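You operate a simulated robot arm through the tools that you are given. There is no shell and no other tool. Be economical: measure what you need, move in short steps, check, and stop when the job is done.

Carry out the task below with a simulated two-armed robot. There is one attempt and no reset: what you move stays moved.

JOB
Fetch the yellow sponge and set it on the lower shelf of the white table. Turn the blue dial to +4. Put the purple-striped egg from the top of the steel counter on the shelf of the low steel table. Push the bottom drawer shut. Shut the cooler door. Close the orange drawer. Open the green shelf rail, put the grey box on the top of the white plate away on the upper shelf of the grey bench and shut the rail again. Any order will do. Set down upright: purple-striped egg.

It is judged by the outcome, as a careful person would: the job done as asked, and still so three seconds after it is handed in. It fails if anything else is knocked over, pushed out of place, dropped, spilled or broken.

ROBOT AND FRAMES
Two 7-joint arms with fingered hands on one trunk, on a base that drives. Base frame: it is fixed to the floor where the robot stands at the start and does not move with it; the origin is under the middle of the robot, x ahead of it, y to its left, z up. Readings come in mm, degrees, newtons and seconds.
The left shoulder is at the start at [200, 135, 845], the right one opposite. Places, roughly: blue dial [900, 4800, 1300]; bottom drawer [400, 6800, 500]; cooler door [600, 5600, 800]; green shelf rail [-1800, 5400, 1300]; grey box [-1750, 4500, 1000]; lower shelf of the white table [-1400, -700, 300]; orange drawer [-1500, 4800, 600]; purple-striped egg (5x5x6 cm) [600, 7200, 900]; shelf of the low steel table [-2300, 3600, 200]; upper shelf of the grey bench (56x20 cm) [-1940, 5380, 1280]; yellow sponge (11x7x4 cm) [500, -200, 900]. Payload 4 kg a hand.
Tool frame (each hand has its own): the origin (TCP) lies between the finger pads and is the grasp point; the fingertips stand 25 mm ahead of it; z points along the fingers, y is the line along which they close. The gripper opens to 88 mm. The gripper's body begins 29 mm behind the TCP. The gripper is a hand of 4 fingers: y runs from the thumb to the fingers, the wrist lies at [-13, -106, -174] in the tool frame.
Orientation is told as [roll, pitch, yaw] about the base's x, y, z axes, in that order, counted from this pose: with the fingers straight down and the wrist toward the robot, the tool's x, y and z point along [0, 1, 0], [1, 0, 0] and [0, 0, -1] of the base frame.

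CONTROLS
- The arms move only by the tool step_arm. It takes "left_increments", "right_increments" or both (then of equal length, played together; a hand with none holds still); each is a list of rows, each an object of numbers (a shift or turn left out is 0): "ax", "ay", "az": the turn, a rotation vector about the base's x, y, z in units of 120 degrees (1.0 is 120 degrees); "x", "y", "z": the shift along the base's x, y, z in units of 100 mm (1.0 is 100 mm). In form: [{"ax": .., "ay": .., "az": .., "x": .., "y": .., "z": ..}, ...]. A call has 1 to 12 rows; each row is the pose to reach, as a shift and turn from the pose commanded when the call began. A call with a number of a shift or a turn outside -1 to 1 is refused whole. A row lasts 0.2 s, in which the tool goes at most 50 mm and 8.6 degrees; a call with a longer step from one row to the next is refused whole. A pose out of reach is approached as far as the arm can. The call stops where the force on the tool passes 40 N (or 10 N more than at its start, if that is more) or the arm is blocked; 0.2 s more then pass. In this call time passes only in rows, and 0.2 s behind the last. It gives the time, the measured TCP pose, the force on the tool (base axes), the opening and the grip force at its end, in the units of the frame above (readings bear some noise), with the torque about the TCP (base axes, N m) and any sound that the robot's microphone picked up.
- Cameras (640 x 400 px; columns grow to the right, rows downward): "scene" is now at [136.6, -34.6, 1456.5]; the picture's right is [-0.43, -0.90, 0.00], its down [-0.59, 0.28, -0.76] and it looks along [0.69, -0.32, -0.65] (base axes); focal length 292 px, centre (320, 200). "left" rides on the left gripper at [-64, -83, -98] in its tool frame; the picture's right is [-0.62, -0.37, 0.69], its down [0.71, -0.63, 0.30] and it looks along [0.32, 0.68, 0.65] (tool axes); focal length 265 px, centre (320, 200). "right" rides on the right gripper at [64, -83, -99] in its tool frame; the picture's right is [-0.62, 0.37, -0.69], its down [-0.71, -0.63, 0.30] and it looks along [-0.32, 0.68, 0.65] (tool axes); focal length 265 px, centre (320, 200). There is no depth. A picture from a camera that has moved, and an enlarged one, comes with that camera's place and axes in the base frame and with its lens.
- capture(camera): a new picture of that camera. No time passes.
- raise_lower(by): slides the trunk up (or, below 0, down) by that many mm; the arms and the scene camera ride with it, the base frame stays. It gives what a move gives, with no picture.
- roll_base(legs): drives the robot by 1 to 6 legs, each [ahead, left, turn to the left] in mm, mm and degrees, along the robot's own axes; the way and the turn of a leg run together, so that a leg with both is an arc; at most 1500 mm and 180 degrees a leg. The arms and the cameras ride along, it lands a little off, and it stops where it bumps. It gives what a move gives.
- move_fingers(index, middle, ring, thumb_bend, thumb_turn, hand): sets how far each is bent, from 0 (flat) to 100 (curled in); at 30 the hand is open as for a grip, at 70 the pads meet at the TCP. One left out holds its place. A second passes; each finger stops where it meets its share of the squeeze, and holds until it gets a number again. It is the only way to open and close the hand. It gives what a move gives, with no picture; readings hold the bend of each and the force on the fingers (four entries, about 0 where the hand has none), thumb and palm. thumb_turn goes from beside the hand (0) to across from the fingers (100), as for a grip.
- aim_head(pan, tilt): turns the head with the scene camera to pan (to the left, within 97 degrees either way) and tilt (down, from -29 to 69), counted from straight ahead of the robot. It gives what a move gives.
- zoom(camera, box): a new picture of the part [left, top, right, bottom] of that camera's present view, enlarged. No time passes.
- finish_job(): hands the job in; it is judged then, once.

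Work in short steps. Places have to be worked out from the pictures, the camera data and where the tool is seen: move nearer, look again, correct. Check each grasp and each placing, and mend what went wrong. You have 186 turns and 174 pictures in all, those below and enlarged ones among them. Open the grippers and draw the arms clear of the work before you hand the job in, unless the task says otherwise; then end with one line.

The tools are called after "Call:" by a JSON object that holds its "name" and its "arguments". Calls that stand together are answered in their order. step_arm: Moves the arms, as the interface text tells. Its arguments: {"type":"object","properties":{"left_increments":{"type":"array"},"right_increments":{"type":"array"}},"required":[]} The other tools are called the same way: raise_lower (by) slides the trunk up or down; move_fingers (index, middle, ring, thumb_bend, thumb_turn, hand) moves the fingers one by one; roll_base (legs) drives the base; aim_head (pan, tilt) turns the head that bears the scene camera; capture (camera) takes a picture; zoom (camera, box) takes an enlarged picture of a part of a camera's view; finish_job () hands the job in.

At the start:

```text
time_s: 0.0
left_position: [552.9, 82.8, 1172.1]
left_tcp_rot: [0.0, -0.1, 0.0]
left_contact_force: [0.5, 0.2, 0.0]
left_wrist_torque: [0.03, 0.0, 0.01]
left_opening: 87.7
left_gripper_force: 0.0
left_shape: jaw
left_bend: [30.0, 30.0, 30.0, 30.0, 98.0]
left_finger forces: [0.0, 0.1, 0.1, 0.0, 0.0, 0.0]
right_position: [447.3, -430.9, 1122.5]
right_tcp_rot: [-0.1, 0.1, -0.1]
right_contact_force: [-0.6, 0.5, 0.4]
right_wrist_torque: [-0.01, 0.04, 0.01]
right_opening: 87.6
right_gripper_force: 0.0
right_shape: jaw
right_bend: [30.0, 30.0, 30.0, 30.0, 98.0]
right_finger forces: [0.1, 0.0, 0.0, 0.1, 0.0, 0.1]
trunk travel left (down, up): [-450.0, 320.0]
robot x, y, heading: [-1.0, 0.1, -0.0]
head pan, tilt: [-25.3, 40.5]
```

scene: 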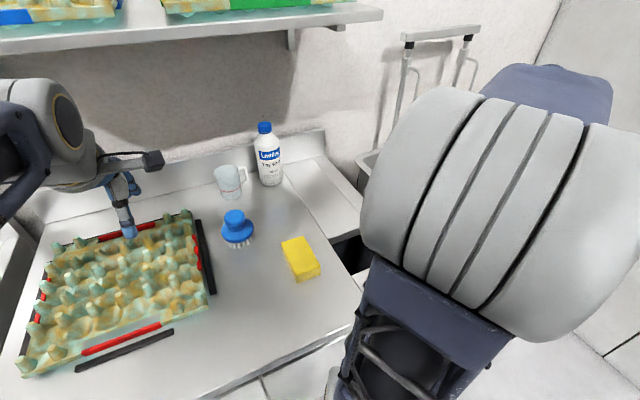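
right: 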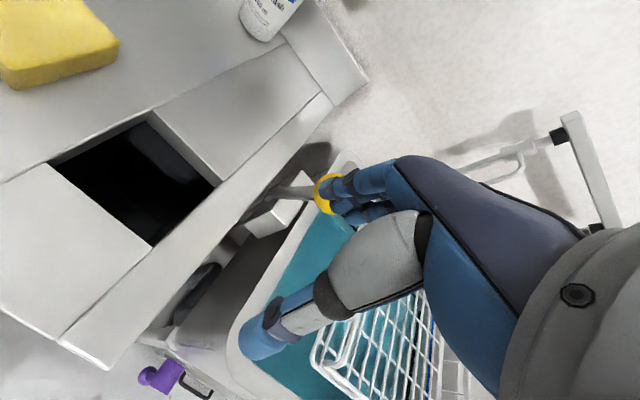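
left: 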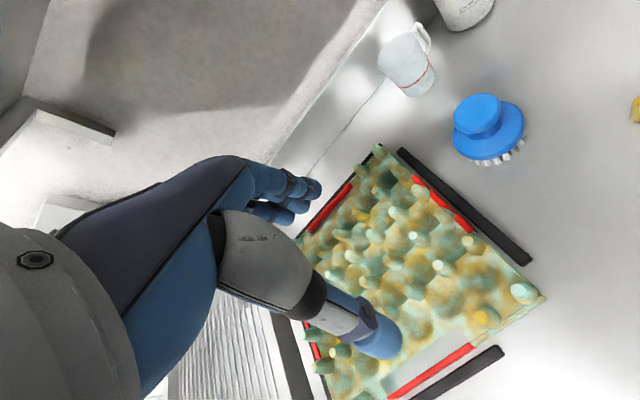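

I'll look closely at the sponge to fix its position and orientation.

Call:
{"name": "zoom", "arguments": {"camera": "scene", "box": [240, 200, 368, 280]}}

Call:
{"name": "zoom", "arguments": {"camera": "right", "box": [0, 0, 160, 100]}}

```text
5.00 times, centred on (304, 240) of scene
camera zoom: at [136.6, -34.6, 1456.5], right [-0.43, -0.9, 0.0], down [-0.59, 0.28, -0.76], along [0.69, -0.32, -0.65], focal length 1459 px, centre (400, 0)
```

zoom: 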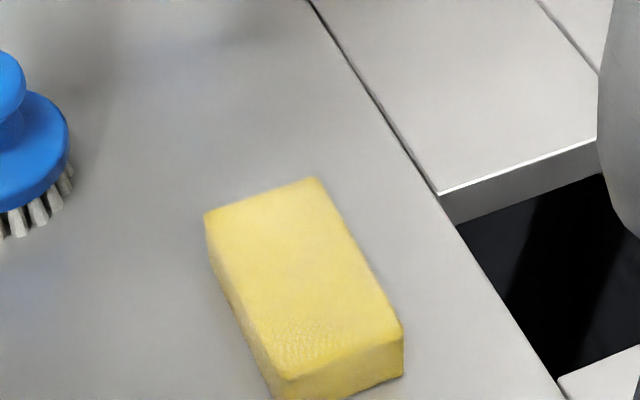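

```text
4.00 times, centred on (80, 50) of right
camera zoom: at [364.4, -367.1, 1220.8], right [0.37, -0.62, 0.69], down [-0.63, -0.71, -0.3], along [0.68, -0.33, -0.65], focal length 1062 px, centre (1280, 800)
```

zoom: 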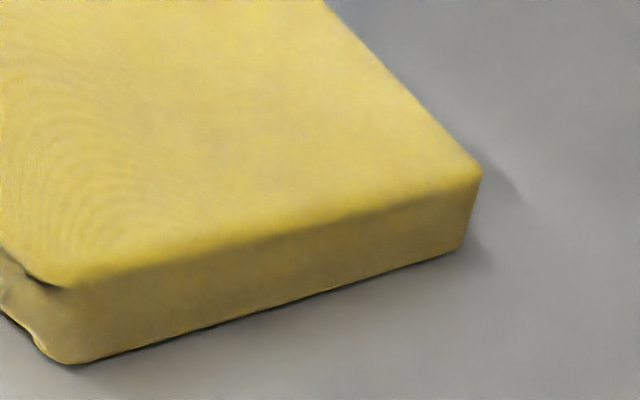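

Triangulating the sponge gives its centre at about (551,-175), its top near 915, and its long axis along x. I'll turn the right hand 90° so it closes along y, and bring it over.

Call:
{"name": "step_arm", "arguments": {"right_increments": [{"az": 0.068, "y": 0.09, "x": 0.09}, {"az": 0.136, "y": 0.18, "x": 0.18}, {"az": 0.204, "y": 0.27, "x": 0.27}, {"az": 0.272, "y": 0.36, "x": 0.36}, {"az": 0.34, "y": 0.45, "x": 0.45}, {"az": 0.408, "y": 0.55, "x": 0.55}, {"az": 0.476, "y": 0.65, "x": 0.65}, {"az": 0.544, "y": 0.75, "x": 0.75}, {"az": 0.612, "y": 0.85, "x": 0.85}, {"az": 0.68, "y": 0.95, "x": 0.95}, {"az": 0.75, "y": 1.0, "x": 1.0}]}}

Call:
{"name": "step_arm", "arguments": {"right_increments": [{"y": 0.4, "z": -0.25}, {"y": 0.8, "z": -0.5}, {"y": 1.0, "z": -0.75}, {"y": 1.0, "z": -0.9}]}}

Call:
{"name": "capture", "arguments": {"camera": "scene"}}

Call:
{"name": "capture", "arguments": {"camera": "right"}}

```text
time_s: 2.4
left_position: [552.9, 82.9, 1172.2]
left_tcp_rot: [0.0, 0.0, 0.1]
left_contact_force: [-0.6, 0.5, -0.6]
left_wrist_torque: [-0.02, 0.01, 0.04]
left_opening: 87.6
left_gripper_force: 0.0
left_shape: jaw
left_bend: [30.0, 30.0, 30.0, 30.0, 98.0]
left_finger forces: [0.1, 0.1, 0.0, 0.1, 0.1, 0.0]
right_position: [546.1, -331.4, 1123.2]
right_tcp_rot: [-0.1, 0.0, 90.0]
right_contact_force: [0.4, -0.5, -0.6]
right_wrist_torque: [0.02, -0.02, -0.01]
right_opening: 87.6
right_gripper_force: 0.1
right_shape: jaw
right_bend: [30.0, 30.0, 30.0, 30.0, 98.0]
right_finger forces: [0.1, 0.0, 0.0, 0.0, 0.1, 0.0]
trunk travel left (down, up): [-450.0, 320.0]
robot x, y, heading: [0.7, -2.8, 0.1]
head pan, tilt: [-25.3, 40.5]
```

```text
time_s: 3.4
left_position: [552.2, 82.7, 1172.3]
left_tcp_rot: [0.1, 0.0, 0.0]
left_contact_force: [0.4, 0.1, -0.3]
left_wrist_torque: [0.01, -0.02, 0.01]
left_opening: 87.5
left_gripper_force: 0.1
left_shape: jaw
left_bend: [30.0, 30.0, 30.0, 30.0, 98.0]
left_finger forces: [0.0, 0.1, 0.1, 0.0, 0.0, 0.1]
right_position: [545.1, -230.6, 1032.7]
right_tcp_rot: [0.0, 0.0, 89.9]
right_contact_force: [-0.6, 0.1, -0.6]
right_wrist_torque: [0.03, 0.01, -0.03]
right_opening: 87.7
right_gripper_force: 0.2
right_shape: jaw
right_bend: [30.0, 30.0, 30.0, 30.0, 98.0]
right_finger forces: [0.0, 0.1, 0.0, 0.1, 0.1, 0.0]
trunk travel left (down, up): [-450.0, 320.0]
robot x, y, heading: [0.2, -1.3, 0.1]
head pan, tilt: [-25.3, 40.5]
```

```text
168 pictures are left
camera scene: at [136.6, -34.6, 1456.5], right [-0.43, -0.9, 0.0], down [-0.59, 0.28, -0.76], along [0.69, -0.32, -0.65], focal length 292 px, centre (320, 200)
```

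scene: 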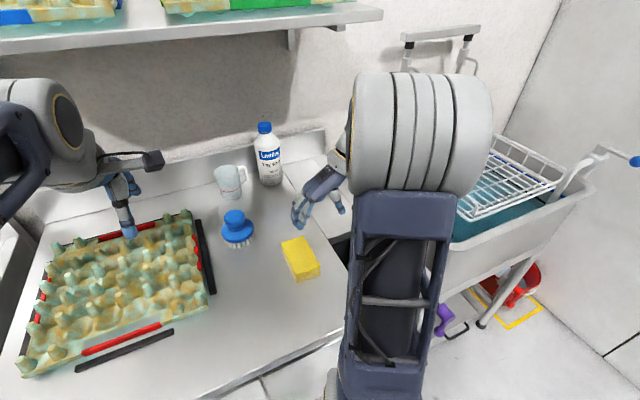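

```text
167 pictures are left
camera right: at [482.0, -314.7, 1132.3], right [0.62, 0.37, 0.69], down [0.71, -0.63, -0.3], along [0.33, 0.68, -0.65], focal length 265 px, centre (320, 200)
```

right: 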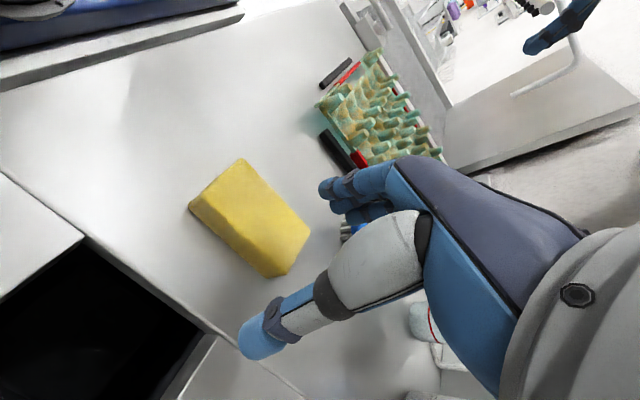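

The hand is aligned with the sponge's axis. I'll centre it at y=-175 and go down partway, then look.

Call:
{"name": "step_arm", "arguments": {"right_increments": [{"y": 0.3, "z": -0.1}, {"y": 0.56, "z": -0.3}, {"y": 0.56, "z": -0.6}, {"y": 0.56, "z": -0.75}]}}

Call:
{"name": "capture", "arguments": {"camera": "right"}}

Call:
{"name": "zoom", "arguments": {"camera": "scene", "box": [240, 180, 368, 280]}}

```text
time_s: 4.4
left_position: [553.6, 82.1, 1172.2]
left_tcp_rot: [0.0, 0.0, 0.0]
left_contact_force: [0.5, -0.2, -0.7]
left_wrist_torque: [0.03, -0.01, -0.05]
left_opening: 87.7
left_gripper_force: 0.0
left_shape: jaw
left_bend: [30.0, 30.0, 30.0, 30.0, 98.0]
left_finger forces: [0.0, 0.0, 0.1, 0.0, 0.0, 0.0]
right_position: [546.2, -175.1, 956.9]
right_tcp_rot: [0.1, 0.0, 89.9]
right_contact_force: [-0.3, -0.1, 0.3]
right_wrist_torque: [-0.01, -0.03, 0.0]
right_opening: 87.7
right_gripper_force: 0.1
right_shape: jaw
right_bend: [30.0, 30.0, 30.0, 30.0, 98.0]
right_finger forces: [0.0, 0.1, 0.1, 0.0, 0.0, 0.0]
trunk travel left (down, up): [-450.0, 320.0]
robot x, y, heading: [0.8, 2.2, -0.2]
head pan, tilt: [-25.3, 40.5]
```

```text
166 pictures are left
camera right: at [483.2, -258.9, 1056.2], right [0.62, 0.37, 0.69], down [0.71, -0.63, -0.3], along [0.33, 0.68, -0.65], focal length 265 px, centre (320, 200)
```

right: 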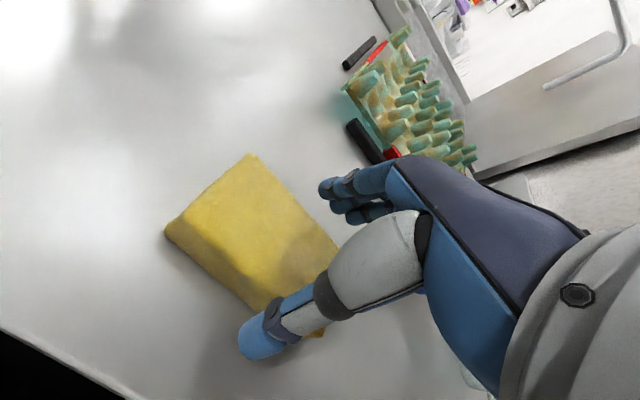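

```text
4.00 times, centred on (304, 230) of scene
camera zoom: at [136.6, -34.5, 1456.5], right [-0.43, -0.9, 0.0], down [-0.59, 0.28, -0.76], along [0.69, -0.32, -0.65], focal length 1167 px, centre (384, 80)
```

zoom: 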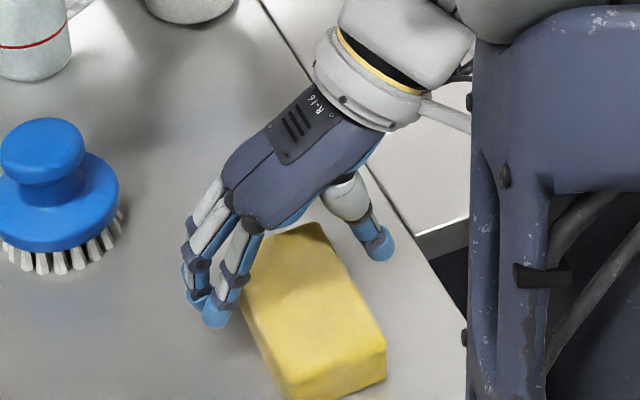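

The fingers straddle the sponge and will centre on it as they go down. I'll lower to z≈900 and close.

Call:
{"name": "step_arm", "arguments": {"right_increments": [{"z": -0.2}, {"z": -0.4}, {"z": -0.5}, {"z": -0.57}]}}

Call:
{"name": "zoom", "arguments": {"camera": "scene", "box": [240, 200, 368, 280]}}

```text
time_s: 5.1
left_position: [551.8, 82.9, 1172.7]
left_tcp_rot: [0.0, 0.0, 0.0]
left_contact_force: [-0.5, 0.4, -0.4]
left_wrist_torque: [0.02, 0.03, -0.02]
left_opening: 87.8
left_gripper_force: 0.0
left_shape: jaw
left_bend: [30.0, 30.0, 30.0, 30.0, 98.0]
left_finger forces: [0.1, 0.0, 0.0, 0.0, 0.1, 0.0]
right_position: [548.2, -176.6, 922.8]
right_tcp_rot: [-0.7, -0.2, 89.8]
right_contact_force: [-3.1, -4.7, 27.6]
right_wrist_torque: [1.24, -0.11, 0.11]
right_opening: 85.8
right_gripper_force: 0.1
right_shape: jaw
right_bend: [30.0, 30.0, 30.0, 30.0, 97.0]
right_finger forces: [0.9, 25.7, 0.0, 0.1, 1.6, 0.0]
trunk travel left (down, up): [-450.0, 320.0]
robot x, y, heading: [-2.0, 2.6, 0.1]
head pan, tilt: [-25.3, 40.5]
stopped in row 3 (right hand): the force on the tool passed its limit at 50 N (the readings are from after the stop); the commanded pose is now the measured one
```

```text
5.00 times, centred on (304, 240) of scene
camera zoom: at [135.9, -34.7, 1457.1], right [-0.43, -0.9, 0.0], down [-0.59, 0.28, -0.76], along [0.69, -0.33, -0.65], focal length 1459 px, centre (400, 0)
```

zoom: 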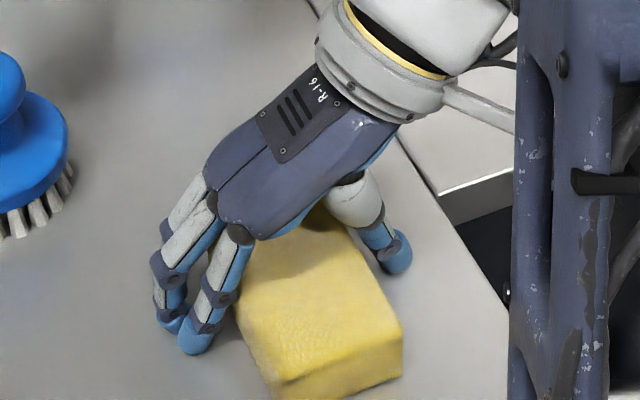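

The middle finger has touched the counter, with the fingers beside the sponge. I'll lift 4 mm and close.

Call:
{"name": "step_arm", "arguments": {"right_increments": [{"z": 0.04}]}}

Call:
{"name": "move_fingers", "arguments": {"hand": "right", "index": 70, "middle": 70, "ring": 70, "thumb_bend": 70}}

Call:
{"name": "step_arm", "arguments": {"right_increments": [{"z": 0.3}, {"z": 0.6}, {"z": 0.9}]}}

Call:
{"name": "zoom", "arguments": {"camera": "scene", "box": [240, 160, 400, 280]}}

```text
time_s: 5.5
left_position: [553.0, 82.8, 1172.0]
left_tcp_rot: [-0.1, 0.0, 0.1]
left_contact_force: [-0.7, -0.5, 0.1]
left_wrist_torque: [0.01, 0.02, 0.02]
left_opening: 87.4
left_gripper_force: 0.0
left_shape: jaw
left_bend: [30.0, 30.0, 30.0, 30.0, 98.0]
left_finger forces: [0.1, 0.0, 0.0, 0.0, 0.0, 0.1]
right_position: [547.9, -176.8, 923.2]
right_tcp_rot: [-0.4, -0.2, 89.9]
right_contact_force: [-2.4, -1.3, 13.0]
right_wrist_torque: [0.55, -0.09, 0.06]
right_opening: 86.7
right_gripper_force: 0.2
right_shape: jaw
right_bend: [30.0, 30.0, 30.0, 30.0, 97.0]
right_finger forces: [0.0, 12.4, 0.0, 0.0, 0.1, 0.0]
trunk travel left (down, up): [-450.0, 320.0]
robot x, y, heading: [-1.7, -1.0, -0.0]
head pan, tilt: [-25.3, 40.5]
```

```text
time_s: 6.7
left_position: [552.0, 83.3, 1171.4]
left_tcp_rot: [0.0, 0.0, 0.1]
left_contact_force: [0.5, 0.1, 0.5]
left_wrist_torque: [-0.02, -0.02, 0.02]
left_opening: 87.8
left_gripper_force: 0.0
left_shape: jaw
left_bend: [30.0, 30.0, 30.0, 30.0, 98.0]
left_finger forces: [0.1, 0.1, 0.0, 0.0, 0.0, 0.0]
right_position: [548.5, -174.0, 926.9]
right_tcp_rot: [-0.5, -0.4, 90.0]
right_contact_force: [-2.9, 2.5, 20.4]
right_wrist_torque: [1.04, -0.05, 0.15]
right_opening: 57.0
right_gripper_force: 38.9
right_shape: fingers
right_bend: [36.0, 34.0, 48.0, 53.0, 95.0]
right_finger forces: [18.1, 19.5, 10.2, 0.0, 29.4, 0.0]
trunk travel left (down, up): [-450.0, 320.0]
robot x, y, heading: [-0.3, -0.7, -0.2]
head pan, tilt: [-25.3, 40.5]
stopped (right hand): the force on the tool passed its limit at 40 N (the readings are from after the stop); the commanded pose is now the measured one
```

```text
time_s: 7.5
left_position: [552.6, 83.0, 1171.8]
left_tcp_rot: [0.0, 0.0, 0.0]
left_contact_force: [0.2, -0.7, 0.2]
left_wrist_torque: [0.02, -0.02, 0.01]
left_opening: 87.6
left_gripper_force: 0.1
left_shape: jaw
left_bend: [30.0, 30.0, 30.0, 30.0, 98.0]
left_finger forces: [0.1, 0.0, 0.0, 0.1, 0.0, 0.0]
right_position: [548.8, -175.5, 1018.4]
right_tcp_rot: [-0.5, -0.3, 89.9]
right_contact_force: [-0.4, 0.1, -1.3]
right_wrist_torque: [0.0, 0.02, 0.0]
right_opening: 56.9
right_gripper_force: 28.5
right_shape: fingers
right_bend: [36.0, 44.0, 48.0, 53.0, 94.0]
right_finger forces: [18.0, 0.4, 10.3, 0.1, 29.1, 0.0]
trunk travel left (down, up): [-450.0, 320.0]
robot x, y, heading: [-1.1, 0.1, -0.1]
head pan, tilt: [-25.3, 40.5]
```

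```text
3.33 times, centred on (320, 220) of scene
camera zoom: at [136.8, -34.6, 1456.4], right [-0.43, -0.9, 0.0], down [-0.59, 0.28, -0.76], along [0.69, -0.32, -0.65], focal length 973 px, centre (320, 133)
```

zoom: 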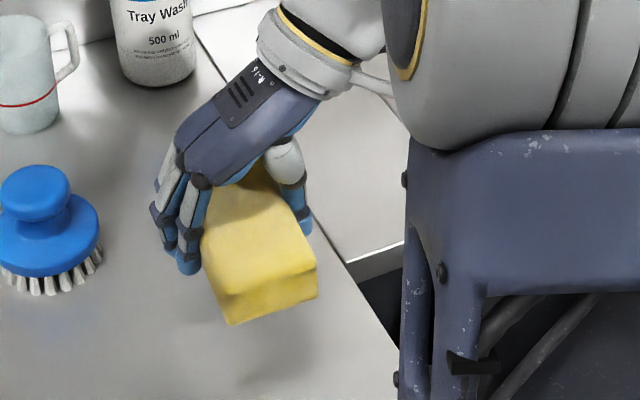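

The sponge is held and lifted. I'll raise it more and look around to find the white table.

Call:
{"name": "step_arm", "arguments": {"right_increments": [{"z": 0.4}, {"z": 0.8}, {"z": 1.0}]}}

Call:
{"name": "aim_head", "arguments": {"pan": -97, "tilt": 35}}

Call:
{"name": "capture", "arguments": {"camera": "scene"}}

Call:
{"name": "aim_head", "arguments": {"pan": 97, "tilt": 35}}

Call:
{"name": "capture", "arguments": {"camera": "scene"}}

```text
time_s: 8.3
left_position: [553.0, 81.8, 1170.2]
left_tcp_rot: [0.1, 0.1, 0.0]
left_contact_force: [0.3, 0.3, 0.4]
left_wrist_torque: [-0.02, 0.02, -0.01]
left_opening: 87.5
left_gripper_force: 0.1
left_shape: jaw
left_bend: [30.0, 30.0, 30.0, 30.0, 98.0]
left_finger forces: [0.0, 0.1, 0.0, 0.1, 0.0, 0.0]
right_position: [548.9, -177.0, 1116.6]
right_tcp_rot: [-0.3, -0.3, 90.0]
right_contact_force: [-0.9, 0.1, -1.4]
right_wrist_torque: [-0.04, 0.0, 0.0]
right_opening: 57.1
right_gripper_force: 29.2
right_shape: fingers
right_bend: [36.0, 44.0, 48.0, 53.0, 94.0]
right_finger forces: [17.7, 0.4, 10.3, 0.1, 28.8, 0.0]
trunk travel left (down, up): [-450.0, 320.0]
robot x, y, heading: [3.0, -0.6, 0.0]
head pan, tilt: [-25.3, 40.5]
```

```text
time_s: 9.7
left_position: [552.9, 82.3, 1171.8]
left_tcp_rot: [0.0, 0.0, 0.0]
left_contact_force: [-0.2, 0.6, 0.2]
left_wrist_torque: [0.0, 0.01, 0.03]
left_opening: 88.0
left_gripper_force: 0.1
left_shape: jaw
left_bend: [30.0, 30.0, 30.0, 30.0, 98.0]
left_finger forces: [0.0, 0.1, 0.1, 0.0, 0.1, 0.0]
right_position: [548.7, -175.9, 1115.7]
right_tcp_rot: [-0.4, -0.3, 89.8]
right_contact_force: [0.6, -0.1, -0.9]
right_wrist_torque: [0.02, 0.03, 0.03]
right_opening: 57.1
right_gripper_force: 28.9
right_shape: fingers
right_bend: [36.0, 44.0, 48.0, 53.0, 94.0]
right_finger forces: [17.7, 0.5, 10.3, 0.0, 28.9, 0.1]
trunk travel left (down, up): [-450.0, 320.0]
robot x, y, heading: [-0.5, 0.2, -0.1]
head pan, tilt: [-97.0, 35.0]
```

```text
162 pictures are left
camera scene: at [49.5, -85.8, 1464.8], right [-0.99, 0.12, 0.0], down [0.07, 0.57, -0.82], along [-0.1, -0.81, -0.57], focal length 292 px, centre (320, 200)
```

scene: 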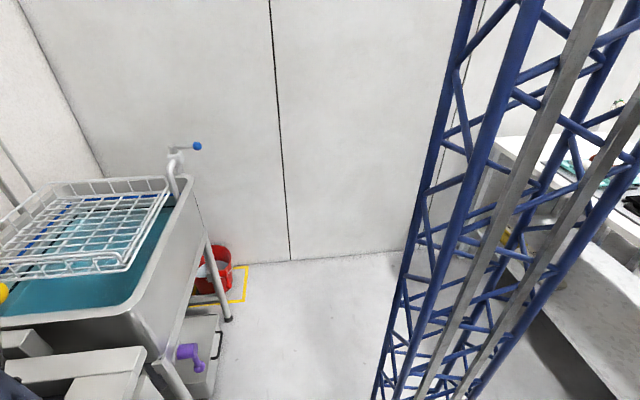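

```text
time_s: 12.6
left_position: [552.3, 83.1, 1171.9]
left_tcp_rot: [0.0, 0.0, 0.0]
left_contact_force: [0.3, 0.0, -0.1]
left_wrist_torque: [0.0, 0.01, 0.01]
left_opening: 87.6
left_gripper_force: 0.0
left_shape: jaw
left_bend: [30.0, 30.0, 30.0, 30.0, 98.0]
left_finger forces: [0.0, 0.0, 0.1, 0.0, 0.1, 0.0]
right_position: [547.3, -175.4, 1116.0]
right_tcp_rot: [-0.4, -0.3, 89.9]
right_contact_force: [0.4, 0.3, -0.6]
right_wrist_torque: [0.03, -0.06, 0.0]
right_opening: 56.9
right_gripper_force: 28.8
right_shape: fingers
right_bend: [36.0, 44.0, 48.0, 53.0, 94.0]
right_finger forces: [17.7, 0.4, 10.2, 0.0, 28.8, 0.0]
trunk travel left (down, up): [-450.0, 320.0]
robot x, y, heading: [-5.4, -0.4, -0.2]
head pan, tilt: [97.0, 35.0]
```

```text
161 pictures are left
camera scene: at [49.4, 89.0, 1464.8], right [0.99, 0.12, 0.0], down [0.07, -0.57, -0.82], along [-0.1, 0.81, -0.57], focal length 292 px, centre (320, 200)
```

scene: 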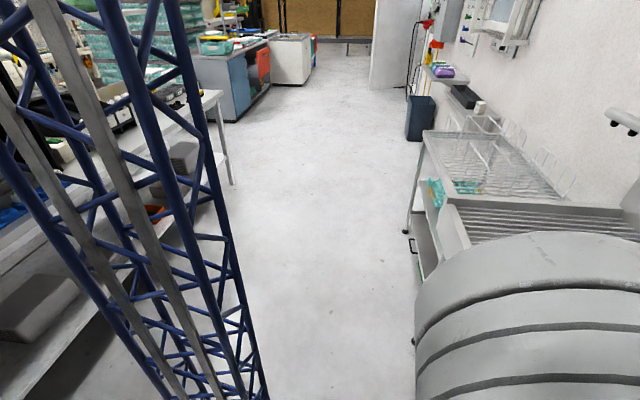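

The aisle behind is clear, and the opposite tables have front edges around x≈-1030. I'll back up 250 and turn 180° to face the white table.

Call:
{"name": "roll_base", "arguments": {"legs": [[-250, 0, 0], [0, 0, 90], [0, 0, 90]]}}

Call:
{"name": "aim_head", "arguments": {"pan": 20, "tilt": 40}}

Call:
{"name": "capture", "arguments": {"camera": "scene"}}

```text
time_s: 22.1
left_position: [-803.3, -85.2, 1171.3]
left_tcp_rot: [0.0, 0.0, -179.7]
left_contact_force: [0.2, -0.5, 0.1]
left_wrist_torque: [-0.03, 0.01, -0.01]
left_opening: 87.5
left_gripper_force: 0.1
left_shape: jaw
left_bend: [30.0, 30.0, 30.0, 30.0, 98.0]
left_finger forces: [0.0, 0.1, 0.0, 0.0, 0.1, 0.1]
right_position: [-799.2, 172.6, 1116.7]
right_tcp_rot: [-0.4, -0.3, -89.9]
right_contact_force: [0.3, 0.6, -0.7]
right_wrist_torque: [0.02, 0.02, 0.0]
right_opening: 56.7
right_gripper_force: 26.7
right_shape: fingers
right_bend: [36.0, 44.0, 48.0, 53.0, 94.0]
right_finger forces: [17.0, 0.4, 9.9, 0.0, 27.6, 0.0]
trunk travel left (down, up): [-450.0, 320.0]
robot x, y, heading: [-250.4, 0.1, -179.5]
head pan, tilt: [97.0, 35.0]
```

```text
time_s: 23.6
left_position: [-802.6, -84.8, 1171.4]
left_tcp_rot: [0.1, 0.0, -179.8]
left_contact_force: [-0.9, 0.3, 1.1]
left_wrist_torque: [0.01, 0.03, -0.01]
left_opening: 87.7
left_gripper_force: 0.0
left_shape: jaw
left_bend: [30.0, 30.0, 30.0, 30.0, 98.0]
left_finger forces: [0.1, 0.0, 0.0, 0.1, 0.0, 0.0]
right_position: [-800.1, 172.8, 1116.9]
right_tcp_rot: [-0.4, -0.3, -89.9]
right_contact_force: [-0.6, 0.1, -0.4]
right_wrist_torque: [0.01, 0.02, -0.03]
right_opening: 56.6
right_gripper_force: 27.6
right_shape: fingers
right_bend: [36.0, 44.0, 48.0, 53.0, 94.0]
right_finger forces: [16.9, 0.4, 10.0, 0.1, 27.6, 0.0]
trunk travel left (down, up): [-450.0, 320.0]
robot x, y, heading: [-248.7, -1.2, -179.7]
head pan, tilt: [20.0, 40.0]
```

```text
160 pictures are left
camera scene: at [-390.6, -27.9, 1457.2], right [-0.35, 0.94, 0.0], down [0.6, 0.22, -0.77], along [-0.72, -0.27, -0.64], focal length 292 px, centre (320, 200)
```

scene: 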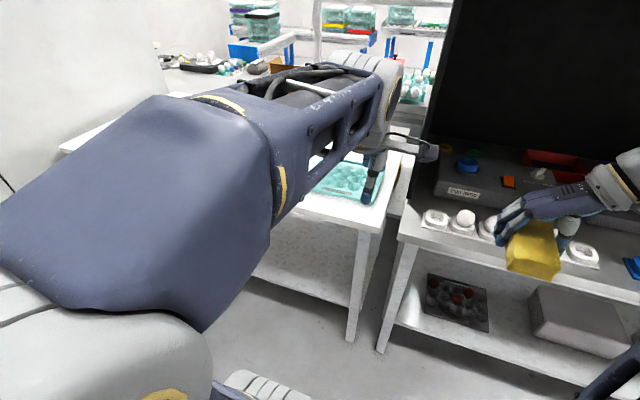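

The white table spans y≈-110 to -1290, with its front edge at x≈-1060, top ≈800 and shelf ≈300. I'll slide left 700 mm and lower the trunk while the hands are still in the aisle.

Call:
{"name": "roll_base", "arguments": {"legs": [[0, 700, 0]]}}

Call:
{"name": "raise_lower", "arguments": {"by": -420}}

Call:
{"name": "aim_head", "arguments": {"pan": -15, "tilt": 30}}

Call:
{"name": "capture", "arguments": {"camera": "scene"}}

```text
time_s: 27.4
left_position: [-797.2, -795.7, 1171.6]
left_tcp_rot: [0.0, 0.0, -179.4]
left_contact_force: [-0.3, 0.2, 0.4]
left_wrist_torque: [-0.01, -0.04, 0.02]
left_opening: 87.6
left_gripper_force: 0.0
left_shape: jaw
left_bend: [30.0, 30.0, 30.0, 30.0, 98.0]
left_finger forces: [0.0, 0.1, 0.0, 0.0, 0.1, 0.0]
right_position: [-795.6, -538.6, 1116.5]
right_tcp_rot: [-0.5, -0.3, -89.6]
right_contact_force: [0.4, 1.0, -0.6]
right_wrist_torque: [0.0, 0.03, 0.02]
right_opening: 56.8
right_gripper_force: 26.9
right_shape: fingers
right_bend: [36.0, 44.0, 48.0, 53.0, 94.0]
right_finger forces: [17.0, 0.2, 9.9, 0.1, 27.6, 0.0]
trunk travel left (down, up): [-450.0, 320.0]
robot x, y, heading: [-242.3, -707.7, -179.4]
head pan, tilt: [20.0, 40.0]
```

```text
refused: -420 is not a number from -400 to 400
```

```text
time_s: 28.4
left_position: [-796.5, -795.1, 1172.2]
left_tcp_rot: [0.0, -0.1, -179.4]
left_contact_force: [0.1, 0.2, 0.3]
left_wrist_torque: [0.02, -0.01, 0.01]
left_opening: 87.4
left_gripper_force: 0.0
left_shape: jaw
left_bend: [30.0, 30.0, 30.0, 30.0, 98.0]
left_finger forces: [0.0, 0.1, 0.1, 0.1, 0.0, 0.1]
right_position: [-796.1, -536.9, 1116.0]
right_tcp_rot: [-0.4, -0.3, -89.7]
right_contact_force: [0.0, 0.3, 0.8]
right_wrist_torque: [-0.01, -0.01, 0.01]
right_opening: 56.6
right_gripper_force: 27.4
right_shape: fingers
right_bend: [36.0, 44.0, 48.0, 53.0, 94.0]
right_finger forces: [17.0, 0.3, 9.8, 0.0, 27.6, 0.0]
trunk travel left (down, up): [-450.0, 320.0]
robot x, y, heading: [-247.5, -706.2, -179.1]
head pan, tilt: [-15.0, 30.0]
```

```text
159 pictures are left
camera scene: at [-393.1, -683.6, 1472.6], right [0.25, 0.97, 0.0], down [0.48, -0.12, -0.87], along [-0.84, 0.21, -0.5], focal length 292 px, centre (320, 200)
```

scene: 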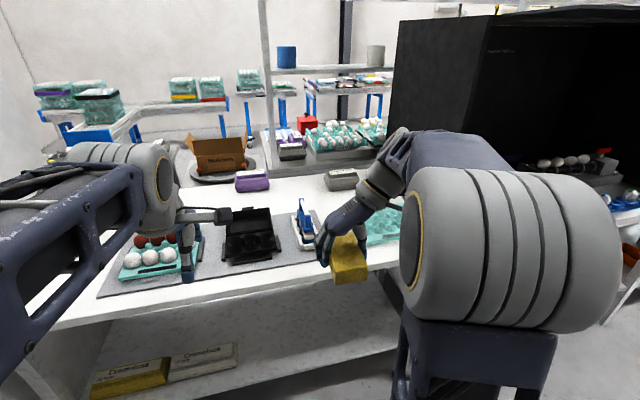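

The hands are about 170 mm short of the table edge, and the shelf is free around y≈-540. I'll lower the trunk 400 mm.

Call:
{"name": "raise_lower", "arguments": {"by": -400}}

Call:
{"name": "step_arm", "arguments": {"right_increments": [{"z": -0.4}, {"z": -0.8}, {"z": -1.0}]}}

Call:
{"name": "step_arm", "arguments": {"right_increments": [{"z": -0.4}, {"z": -0.8}, {"z": -1.0}]}}

Call:
{"name": "step_arm", "arguments": {"right_increments": [{"z": -0.3}, {"z": -0.5, "x": -0.2}, {"z": -0.6, "x": -0.6}]}}

Call:
{"name": "capture", "arguments": {"camera": "scene"}}

Call:
{"name": "capture", "arguments": {"camera": "right"}}

```text
time_s: 32.3
left_position: [-797.7, -795.1, 771.4]
left_tcp_rot: [0.0, 0.0, -179.5]
left_contact_force: [0.0, 0.2, 0.0]
left_wrist_torque: [-0.02, 0.0, 0.02]
left_opening: 87.7
left_gripper_force: 0.1
left_shape: jaw
left_bend: [30.0, 30.0, 30.0, 30.0, 98.0]
left_finger forces: [0.0, 0.0, 0.0, 0.0, 0.0, 0.0]
right_position: [-797.1, -536.8, 715.4]
right_tcp_rot: [-0.4, -0.3, -89.7]
right_contact_force: [-0.5, 0.0, -0.3]
right_wrist_torque: [0.0, -0.01, 0.01]
right_opening: 56.8
right_gripper_force: 27.4
right_shape: fingers
right_bend: [36.0, 44.0, 48.0, 53.0, 94.0]
right_finger forces: [17.0, 0.4, 9.9, 0.0, 27.6, 0.0]
trunk travel left (down, up): [-50.0, 720.0]
robot x, y, heading: [-246.7, -709.1, -179.2]
head pan, tilt: [-15.0, 30.0]
```

```text
time_s: 33.1
left_position: [-797.2, -796.7, 772.5]
left_tcp_rot: [0.1, 0.0, -179.4]
left_contact_force: [0.6, -0.1, 0.3]
left_wrist_torque: [0.01, 0.02, 0.02]
left_opening: 87.7
left_gripper_force: 0.0
left_shape: jaw
left_bend: [30.0, 30.0, 30.0, 30.0, 98.0]
left_finger forces: [0.1, 0.0, 0.0, 0.0, 0.1, 0.0]
right_position: [-796.5, -539.2, 616.2]
right_tcp_rot: [-0.4, -0.2, -89.6]
right_contact_force: [0.3, 0.1, -0.7]
right_wrist_torque: [0.02, -0.03, -0.01]
right_opening: 56.8
right_gripper_force: 27.4
right_shape: fingers
right_bend: [36.0, 44.0, 48.0, 53.0, 94.0]
right_finger forces: [17.0, 0.3, 9.9, 0.0, 27.5, 0.1]
trunk travel left (down, up): [-50.0, 720.0]
robot x, y, heading: [-244.5, -706.9, -179.4]
head pan, tilt: [-15.0, 30.0]
```

```text
time_s: 33.9
left_position: [-798.1, -796.4, 772.3]
left_tcp_rot: [-0.1, 0.0, -179.5]
left_contact_force: [-0.1, 0.2, 0.1]
left_wrist_torque: [0.01, -0.01, -0.01]
left_opening: 87.7
left_gripper_force: 0.0
left_shape: jaw
left_bend: [30.0, 30.0, 30.0, 30.0, 98.0]
left_finger forces: [0.0, 0.1, 0.0, 0.0, 0.0, 0.0]
right_position: [-794.8, -538.1, 514.6]
right_tcp_rot: [-0.4, -0.2, -89.5]
right_contact_force: [-0.2, 0.4, -0.6]
right_wrist_torque: [0.02, -0.02, -0.01]
right_opening: 56.5
right_gripper_force: 27.3
right_shape: fingers
right_bend: [36.0, 44.0, 48.0, 53.0, 94.0]
right_finger forces: [16.9, 0.2, 9.8, 0.0, 27.5, 0.0]
trunk travel left (down, up): [-50.0, 720.0]
robot x, y, heading: [-246.4, -706.2, -179.4]
head pan, tilt: [-15.0, 30.0]
```

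```text
time_s: 34.7
left_position: [-796.7, -794.5, 769.9]
left_tcp_rot: [0.0, 0.0, -179.4]
left_contact_force: [0.0, 0.0, -0.7]
left_wrist_torque: [-0.01, -0.04, -0.01]
left_opening: 87.4
left_gripper_force: 0.0
left_shape: jaw
left_bend: [30.0, 30.0, 30.0, 30.0, 98.0]
left_finger forces: [0.0, 0.1, 0.1, 0.1, 0.0, 0.1]
right_position: [-856.4, -538.8, 456.8]
right_tcp_rot: [-0.4, -0.4, -89.6]
right_contact_force: [0.7, -0.3, -1.1]
right_wrist_torque: [0.02, 0.02, -0.03]
right_opening: 56.6
right_gripper_force: 27.4
right_shape: fingers
right_bend: [36.0, 44.0, 48.0, 53.0, 94.0]
right_finger forces: [16.9, 0.3, 9.9, 0.0, 27.4, 0.0]
trunk travel left (down, up): [-50.0, 720.0]
robot x, y, heading: [-247.2, -708.7, -179.4]
head pan, tilt: [-15.0, 30.0]
```

```text
158 pictures are left
camera scene: at [-393.0, -683.5, 1072.6], right [0.25, 0.97, 0.0], down [0.48, -0.12, -0.87], along [-0.84, 0.22, -0.5], focal length 292 px, centre (320, 200)
```

scene: 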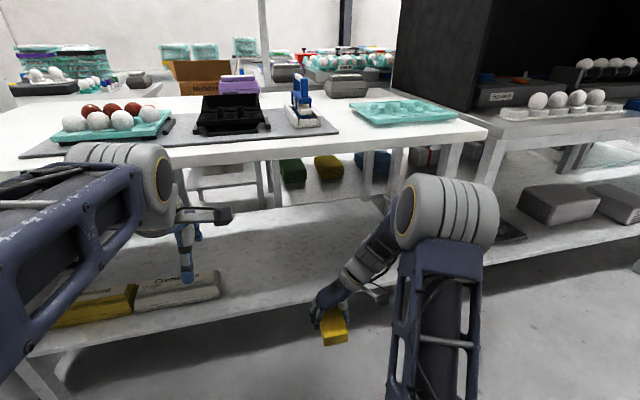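

```text
157 pictures are left
camera right: at [-790.3, -454.7, 554.5], right [-0.61, -0.37, 0.7], down [-0.72, 0.62, -0.3], along [-0.32, -0.69, -0.65], focal length 265 px, centre (320, 200)
```

right: 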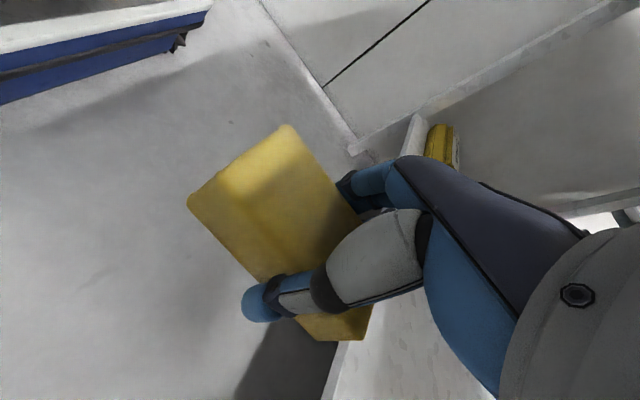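

The shelf edge is at x≈-1025, the sponge bottom sits about 110 mm above the shelf, and the elbow is well clear of the table top. I'll extend under the table and roll forward a little.

Call:
{"name": "step_arm", "arguments": {"right_increments": [{"x": -0.4}, {"x": -0.8}, {"x": -1.0}]}}

Call:
{"name": "step_arm", "arguments": {"right_increments": [{"x": -0.4}, {"x": -0.8}, {"x": -1.0}]}}

Call:
{"name": "roll_base", "arguments": {"legs": [[90, 0, 0]]}}

Call:
{"name": "capture", "arguments": {"camera": "scene"}}

Call:
{"name": "capture", "arguments": {"camera": "right"}}

```text
time_s: 35.5
left_position: [-797.1, -794.9, 772.5]
left_tcp_rot: [0.0, 0.1, -179.4]
left_contact_force: [-0.8, -0.5, 0.0]
left_wrist_torque: [0.01, 0.03, 0.02]
left_opening: 87.7
left_gripper_force: 0.1
left_shape: jaw
left_bend: [30.0, 30.0, 30.0, 30.0, 98.0]
left_finger forces: [0.0, 0.0, 0.0, 0.1, 0.0, 0.0]
right_position: [-954.7, -538.4, 456.4]
right_tcp_rot: [-0.4, -0.4, -89.5]
right_contact_force: [0.2, 0.0, -0.4]
right_wrist_torque: [0.0, 0.0, -0.02]
right_opening: 56.5
right_gripper_force: 27.3
right_shape: fingers
right_bend: [36.0, 44.0, 48.0, 53.0, 94.0]
right_finger forces: [16.9, 0.3, 9.8, 0.0, 27.4, 0.0]
trunk travel left (down, up): [-50.0, 720.0]
robot x, y, heading: [-243.8, -709.6, -179.2]
head pan, tilt: [-15.0, 30.0]
```

```text
time_s: 36.3
left_position: [-798.9, -795.1, 772.1]
left_tcp_rot: [0.0, 0.1, -179.5]
left_contact_force: [-0.4, 0.3, -0.2]
left_wrist_torque: [-0.04, 0.02, -0.06]
left_opening: 87.7
left_gripper_force: 0.0
left_shape: jaw
left_bend: [30.0, 30.0, 30.0, 30.0, 98.0]
left_finger forces: [0.1, 0.1, 0.0, 0.0, 0.0, 0.0]
right_position: [-1056.8, -538.2, 457.0]
right_tcp_rot: [-0.3, -0.3, -89.6]
right_contact_force: [0.5, -1.0, 0.1]
right_wrist_torque: [-0.02, -0.01, -0.01]
right_opening: 56.7
right_gripper_force: 27.3
right_shape: fingers
right_bend: [36.0, 44.0, 48.0, 53.0, 94.0]
right_finger forces: [16.9, 0.2, 9.7, 0.0, 27.3, 0.1]
trunk travel left (down, up): [-50.0, 720.0]
robot x, y, heading: [-244.2, -705.5, -179.2]
head pan, tilt: [-15.0, 30.0]
```

```text
time_s: 37.4
left_position: [-887.6, -797.2, 771.3]
left_tcp_rot: [0.0, 0.0, -179.4]
left_contact_force: [-0.1, -0.3, 0.6]
left_wrist_torque: [0.03, 0.0, 0.01]
left_opening: 87.8
left_gripper_force: 0.0
left_shape: jaw
left_bend: [30.0, 30.0, 30.0, 30.0, 98.0]
left_finger forces: [0.1, 0.0, 0.0, 0.0, 0.1, 0.0]
right_position: [-1145.7, -539.8, 456.5]
right_tcp_rot: [-0.4, -0.2, -89.6]
right_contact_force: [-0.3, 0.2, -1.1]
right_wrist_torque: [0.01, 0.03, -0.02]
right_opening: 56.7
right_gripper_force: 26.9
right_shape: fingers
right_bend: [36.0, 44.0, 48.0, 53.0, 94.0]
right_finger forces: [16.9, 0.3, 9.9, 0.1, 27.3, 0.1]
trunk travel left (down, up): [-50.0, 720.0]
robot x, y, heading: [-333.0, -705.7, -179.3]
head pan, tilt: [-15.0, 30.0]
```

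```text
156 pictures are left
camera scene: at [-483.4, -684.5, 1072.6], right [0.25, 0.97, 0.0], down [0.48, -0.12, -0.87], along [-0.84, 0.22, -0.5], focal length 292 px, centre (320, 200)
```

scene: 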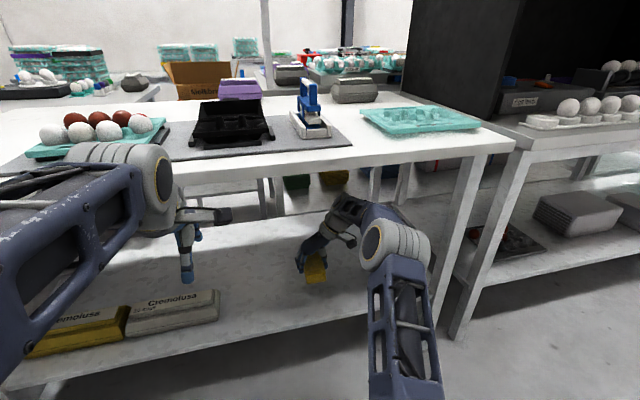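

```text
155 pictures are left
camera right: at [-1080.7, -454.4, 554.9], right [-0.61, -0.37, 0.7], down [-0.72, 0.62, -0.3], along [-0.32, -0.69, -0.65], focal length 265 px, centre (320, 200)
```

right: 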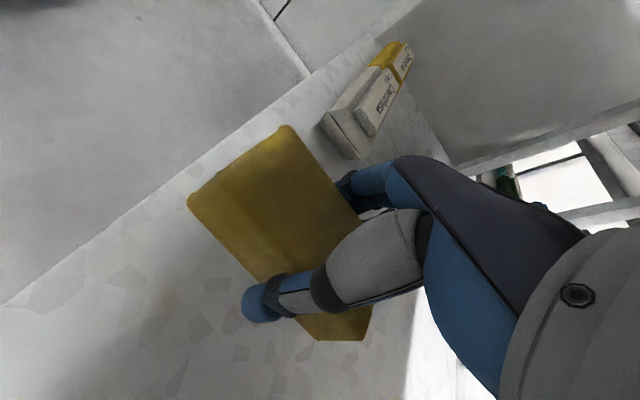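

The sponge is over the shelf. I'll go a bit further in and lower it until contact.

Call:
{"name": "step_arm", "arguments": {"right_increments": [{"x": -0.35}, {"x": -0.7, "z": -0.2}, {"x": -0.7, "z": -0.5}, {"x": -0.7, "z": -0.8}]}}

Call:
{"name": "step_arm", "arguments": {"right_increments": [{"z": -0.1}, {"z": -0.2}, {"z": -0.3}, {"z": -0.4}, {"z": -0.5}]}}

Call:
{"name": "capture", "arguments": {"camera": "right"}}

```text
time_s: 38.4
left_position: [-887.3, -797.1, 771.7]
left_tcp_rot: [0.0, 0.0, -179.4]
left_contact_force: [1.1, 0.6, -0.8]
left_wrist_torque: [0.01, 0.0, 0.01]
left_opening: 87.7
left_gripper_force: 0.2
left_shape: jaw
left_bend: [30.0, 30.0, 30.0, 30.0, 98.0]
left_finger forces: [0.1, 0.1, 0.0, 0.1, 0.0, 0.0]
right_position: [-1193.4, -542.6, 379.7]
right_tcp_rot: [-0.4, -0.3, -89.5]
right_contact_force: [-0.2, -0.4, -0.6]
right_wrist_torque: [0.03, 0.0, 0.0]
right_opening: 56.5
right_gripper_force: 27.4
right_shape: fingers
right_bend: [36.0, 44.0, 48.0, 53.0, 94.0]
right_finger forces: [17.0, 0.2, 9.8, 0.0, 27.2, 0.0]
right hand out of reach, approached as far as the arm can: row 2, 3, 4
trunk travel left (down, up): [-50.0, 720.0]
robot x, y, heading: [-333.4, -707.6, -179.3]
head pan, tilt: [-15.0, 30.0]
```

```text
time_s: 39.6
left_position: [-887.7, -796.5, 772.3]
left_tcp_rot: [-0.1, 0.1, -179.5]
left_contact_force: [1.3, 0.5, -0.2]
left_wrist_torque: [0.0, -0.03, 0.0]
left_opening: 87.5
left_gripper_force: 0.1
left_shape: jaw
left_bend: [30.0, 30.0, 30.0, 30.0, 98.0]
left_finger forces: [0.0, 0.0, 0.0, 0.0, 0.1, 0.1]
right_position: [-1187.8, -544.6, 328.6]
right_tcp_rot: [-0.3, -0.2, -89.6]
right_contact_force: [0.1, -1.3, -0.8]
right_wrist_torque: [-0.01, 0.01, -0.02]
right_opening: 56.6
right_gripper_force: 27.0
right_shape: fingers
right_bend: [36.0, 44.0, 48.0, 53.0, 94.0]
right_finger forces: [17.0, 0.6, 9.7, 0.0, 27.3, 0.1]
right hand out of reach, approached as far as the arm can: row 5
trunk travel left (down, up): [-50.0, 720.0]
robot x, y, heading: [-336.1, -702.2, -179.3]
head pan, tilt: [-15.0, 30.0]
```

```text
154 pictures are left
camera right: at [-1122.9, -459.2, 426.6], right [-0.61, -0.37, 0.7], down [-0.72, 0.62, -0.3], along [-0.32, -0.69, -0.65], focal length 265 px, centre (320, 200)
```

right: 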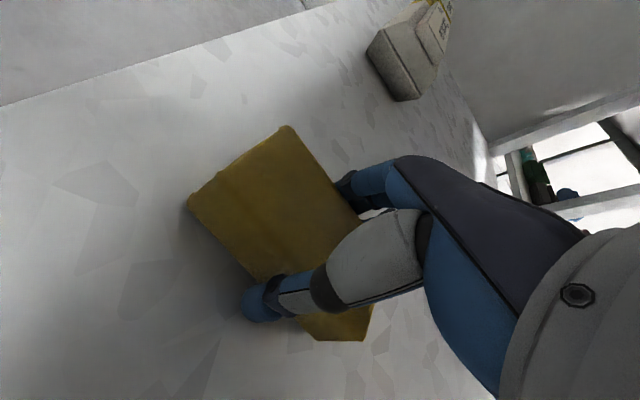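

There's no contact yet. I'll keep lowering slowly while drawing back a touch to stay in reach.

Call:
{"name": "step_arm", "arguments": {"right_increments": [{"x": 0.15, "z": -0.08}, {"x": 0.15, "z": -0.16}, {"x": 0.15, "z": -0.24}, {"x": 0.15, "z": -0.32}, {"x": 0.15, "z": -0.4}, {"x": 0.15, "z": -0.48}]}}

Call:
{"name": "capture", "arguments": {"camera": "right"}}

```text
time_s: 40.1
left_position: [-888.0, -797.6, 772.1]
left_tcp_rot: [0.0, 0.0, -179.3]
left_contact_force: [-0.2, -0.1, -0.6]
left_wrist_torque: [0.05, 0.01, 0.04]
left_opening: 87.6
left_gripper_force: 0.0
left_shape: jaw
left_bend: [30.0, 30.0, 30.0, 30.0, 98.0]
left_finger forces: [0.0, 0.0, 0.0, 0.1, 0.0, 0.1]
right_position: [-1178.2, -542.8, 327.7]
right_tcp_rot: [-1.4, -0.7, -89.9]
right_contact_force: [-1.0, 0.8, 13.6]
right_wrist_torque: [-0.41, 0.09, -0.03]
right_opening: 56.4
right_gripper_force: 34.0
right_shape: fingers
right_bend: [36.0, 43.0, 48.0, 53.0, 94.0]
right_finger forces: [16.9, 13.9, 9.7, 0.0, 28.1, 0.0]
trunk travel left (down, up): [-50.0, 720.0]
robot x, y, heading: [-334.8, -710.6, -179.6]
head pan, tilt: [-15.0, 30.0]
stopped in row 2 (right hand): the force on the tool passed its limit at 49 N (the readings are from after the stop); the commanded pose is now the measured one
```

```text
153 pictures are left
camera right: at [-1110.9, -458.7, 423.2], right [-0.6, -0.36, 0.71], down [-0.72, 0.63, -0.29], along [-0.34, -0.69, -0.64], focal length 265 px, centre (320, 200)
```

right: 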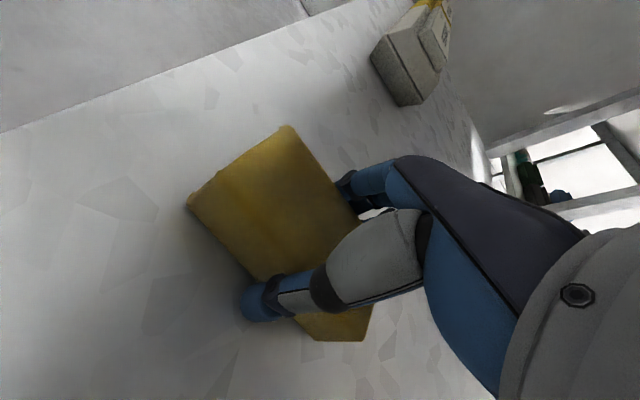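

Contact with the shelf. I'll lift 2 mm so the middle finger isn't pressing, and release.

Call:
{"name": "step_arm", "arguments": {"right_increments": [{"z": 0.03}]}}

Call:
{"name": "move_fingers", "arguments": {"hand": "right", "index": 30, "middle": 30, "ring": 30, "thumb_bend": 25}}

Call:
{"name": "step_arm", "arguments": {"right_increments": [{"z": 0.3}, {"z": 0.6}, {"z": 1.0}]}}

Call:
{"name": "capture", "arguments": {"camera": "right"}}

```text
time_s: 40.5
left_position: [-887.5, -797.4, 771.2]
left_tcp_rot: [0.0, 0.0, -179.4]
left_contact_force: [-0.2, 0.4, -1.1]
left_wrist_torque: [-0.01, 0.02, 0.0]
left_opening: 87.5
left_gripper_force: 0.0
left_shape: jaw
left_bend: [30.0, 30.0, 30.0, 30.0, 98.0]
left_finger forces: [0.0, 0.0, 0.0, 0.0, 0.1, 0.0]
right_position: [-1176.9, -543.8, 326.1]
right_tcp_rot: [-1.2, -0.6, -89.8]
right_contact_force: [-1.4, 0.9, 8.3]
right_wrist_torque: [-0.25, 0.09, -0.06]
right_opening: 56.5
right_gripper_force: 31.7
right_shape: fingers
right_bend: [36.0, 43.0, 48.0, 53.0, 94.0]
right_finger forces: [16.9, 9.0, 9.7, 0.1, 27.6, 0.0]
trunk travel left (down, up): [-50.0, 720.0]
robot x, y, heading: [-334.9, -712.0, -179.4]
head pan, tilt: [-15.0, 30.0]
```

```text
time_s: 41.5
left_position: [-886.8, -796.0, 771.7]
left_tcp_rot: [0.0, 0.0, -179.4]
left_contact_force: [0.6, -0.6, 0.6]
left_wrist_torque: [-0.01, 0.0, 0.01]
left_opening: 87.7
left_gripper_force: 0.1
left_shape: jaw
left_bend: [30.0, 30.0, 30.0, 30.0, 98.0]
left_finger forces: [0.0, 0.0, 0.0, 0.0, 0.0, 0.0]
right_position: [-1178.7, -543.0, 327.2]
right_tcp_rot: [-1.0, -0.6, -89.8]
right_contact_force: [-0.5, 1.1, -0.2]
right_wrist_torque: [-0.02, 0.04, 0.0]
right_opening: 87.9
right_gripper_force: 0.1
right_shape: fingers
right_bend: [30.0, 30.0, 30.0, 25.0, 97.0]
right_finger forces: [0.1, 0.1, 0.0, 0.1, 0.0, 0.0]
trunk travel left (down, up): [-50.0, 720.0]
robot x, y, heading: [-337.1, -705.1, -179.6]
head pan, tilt: [-15.0, 30.0]
```

```text
time_s: 42.4
left_position: [-887.6, -796.3, 771.2]
left_tcp_rot: [0.0, 0.0, -179.4]
left_contact_force: [0.0, 0.0, 0.3]
left_wrist_torque: [0.02, -0.01, -0.02]
left_opening: 87.5
left_gripper_force: 0.0
left_shape: jaw
left_bend: [30.0, 30.0, 30.0, 30.0, 98.0]
left_finger forces: [0.1, 0.0, 0.1, 0.0, 0.1, 0.0]
right_position: [-1174.7, -542.5, 429.0]
right_tcp_rot: [-1.1, -0.7, -89.9]
right_contact_force: [0.1, -0.3, 0.1]
right_wrist_torque: [-0.01, -0.01, 0.01]
right_opening: 88.2
right_gripper_force: 0.2
right_shape: fingers
right_bend: [30.0, 30.0, 30.0, 25.0, 97.0]
right_finger forces: [0.0, 0.1, 0.1, 0.1, 0.0, 0.1]
trunk travel left (down, up): [-50.0, 720.0]
robot x, y, heading: [-333.4, -706.7, -179.6]
head pan, tilt: [-15.0, 30.0]
```

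```text
152 pictures are left
camera right: at [-1107.8, -458.2, 525.5], right [-0.61, -0.36, 0.71], down [-0.72, 0.63, -0.3], along [-0.34, -0.69, -0.64], focal length 265 px, centre (320, 200)
```

right: 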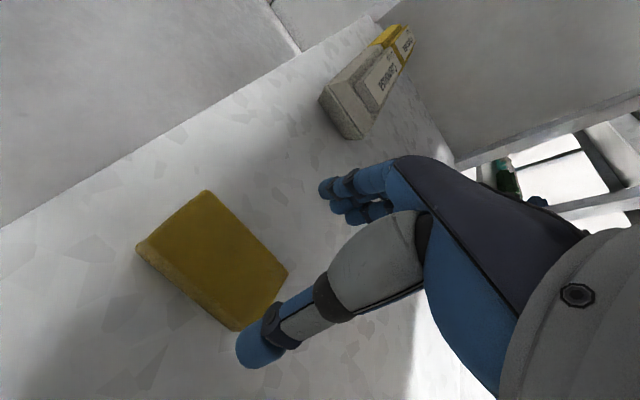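

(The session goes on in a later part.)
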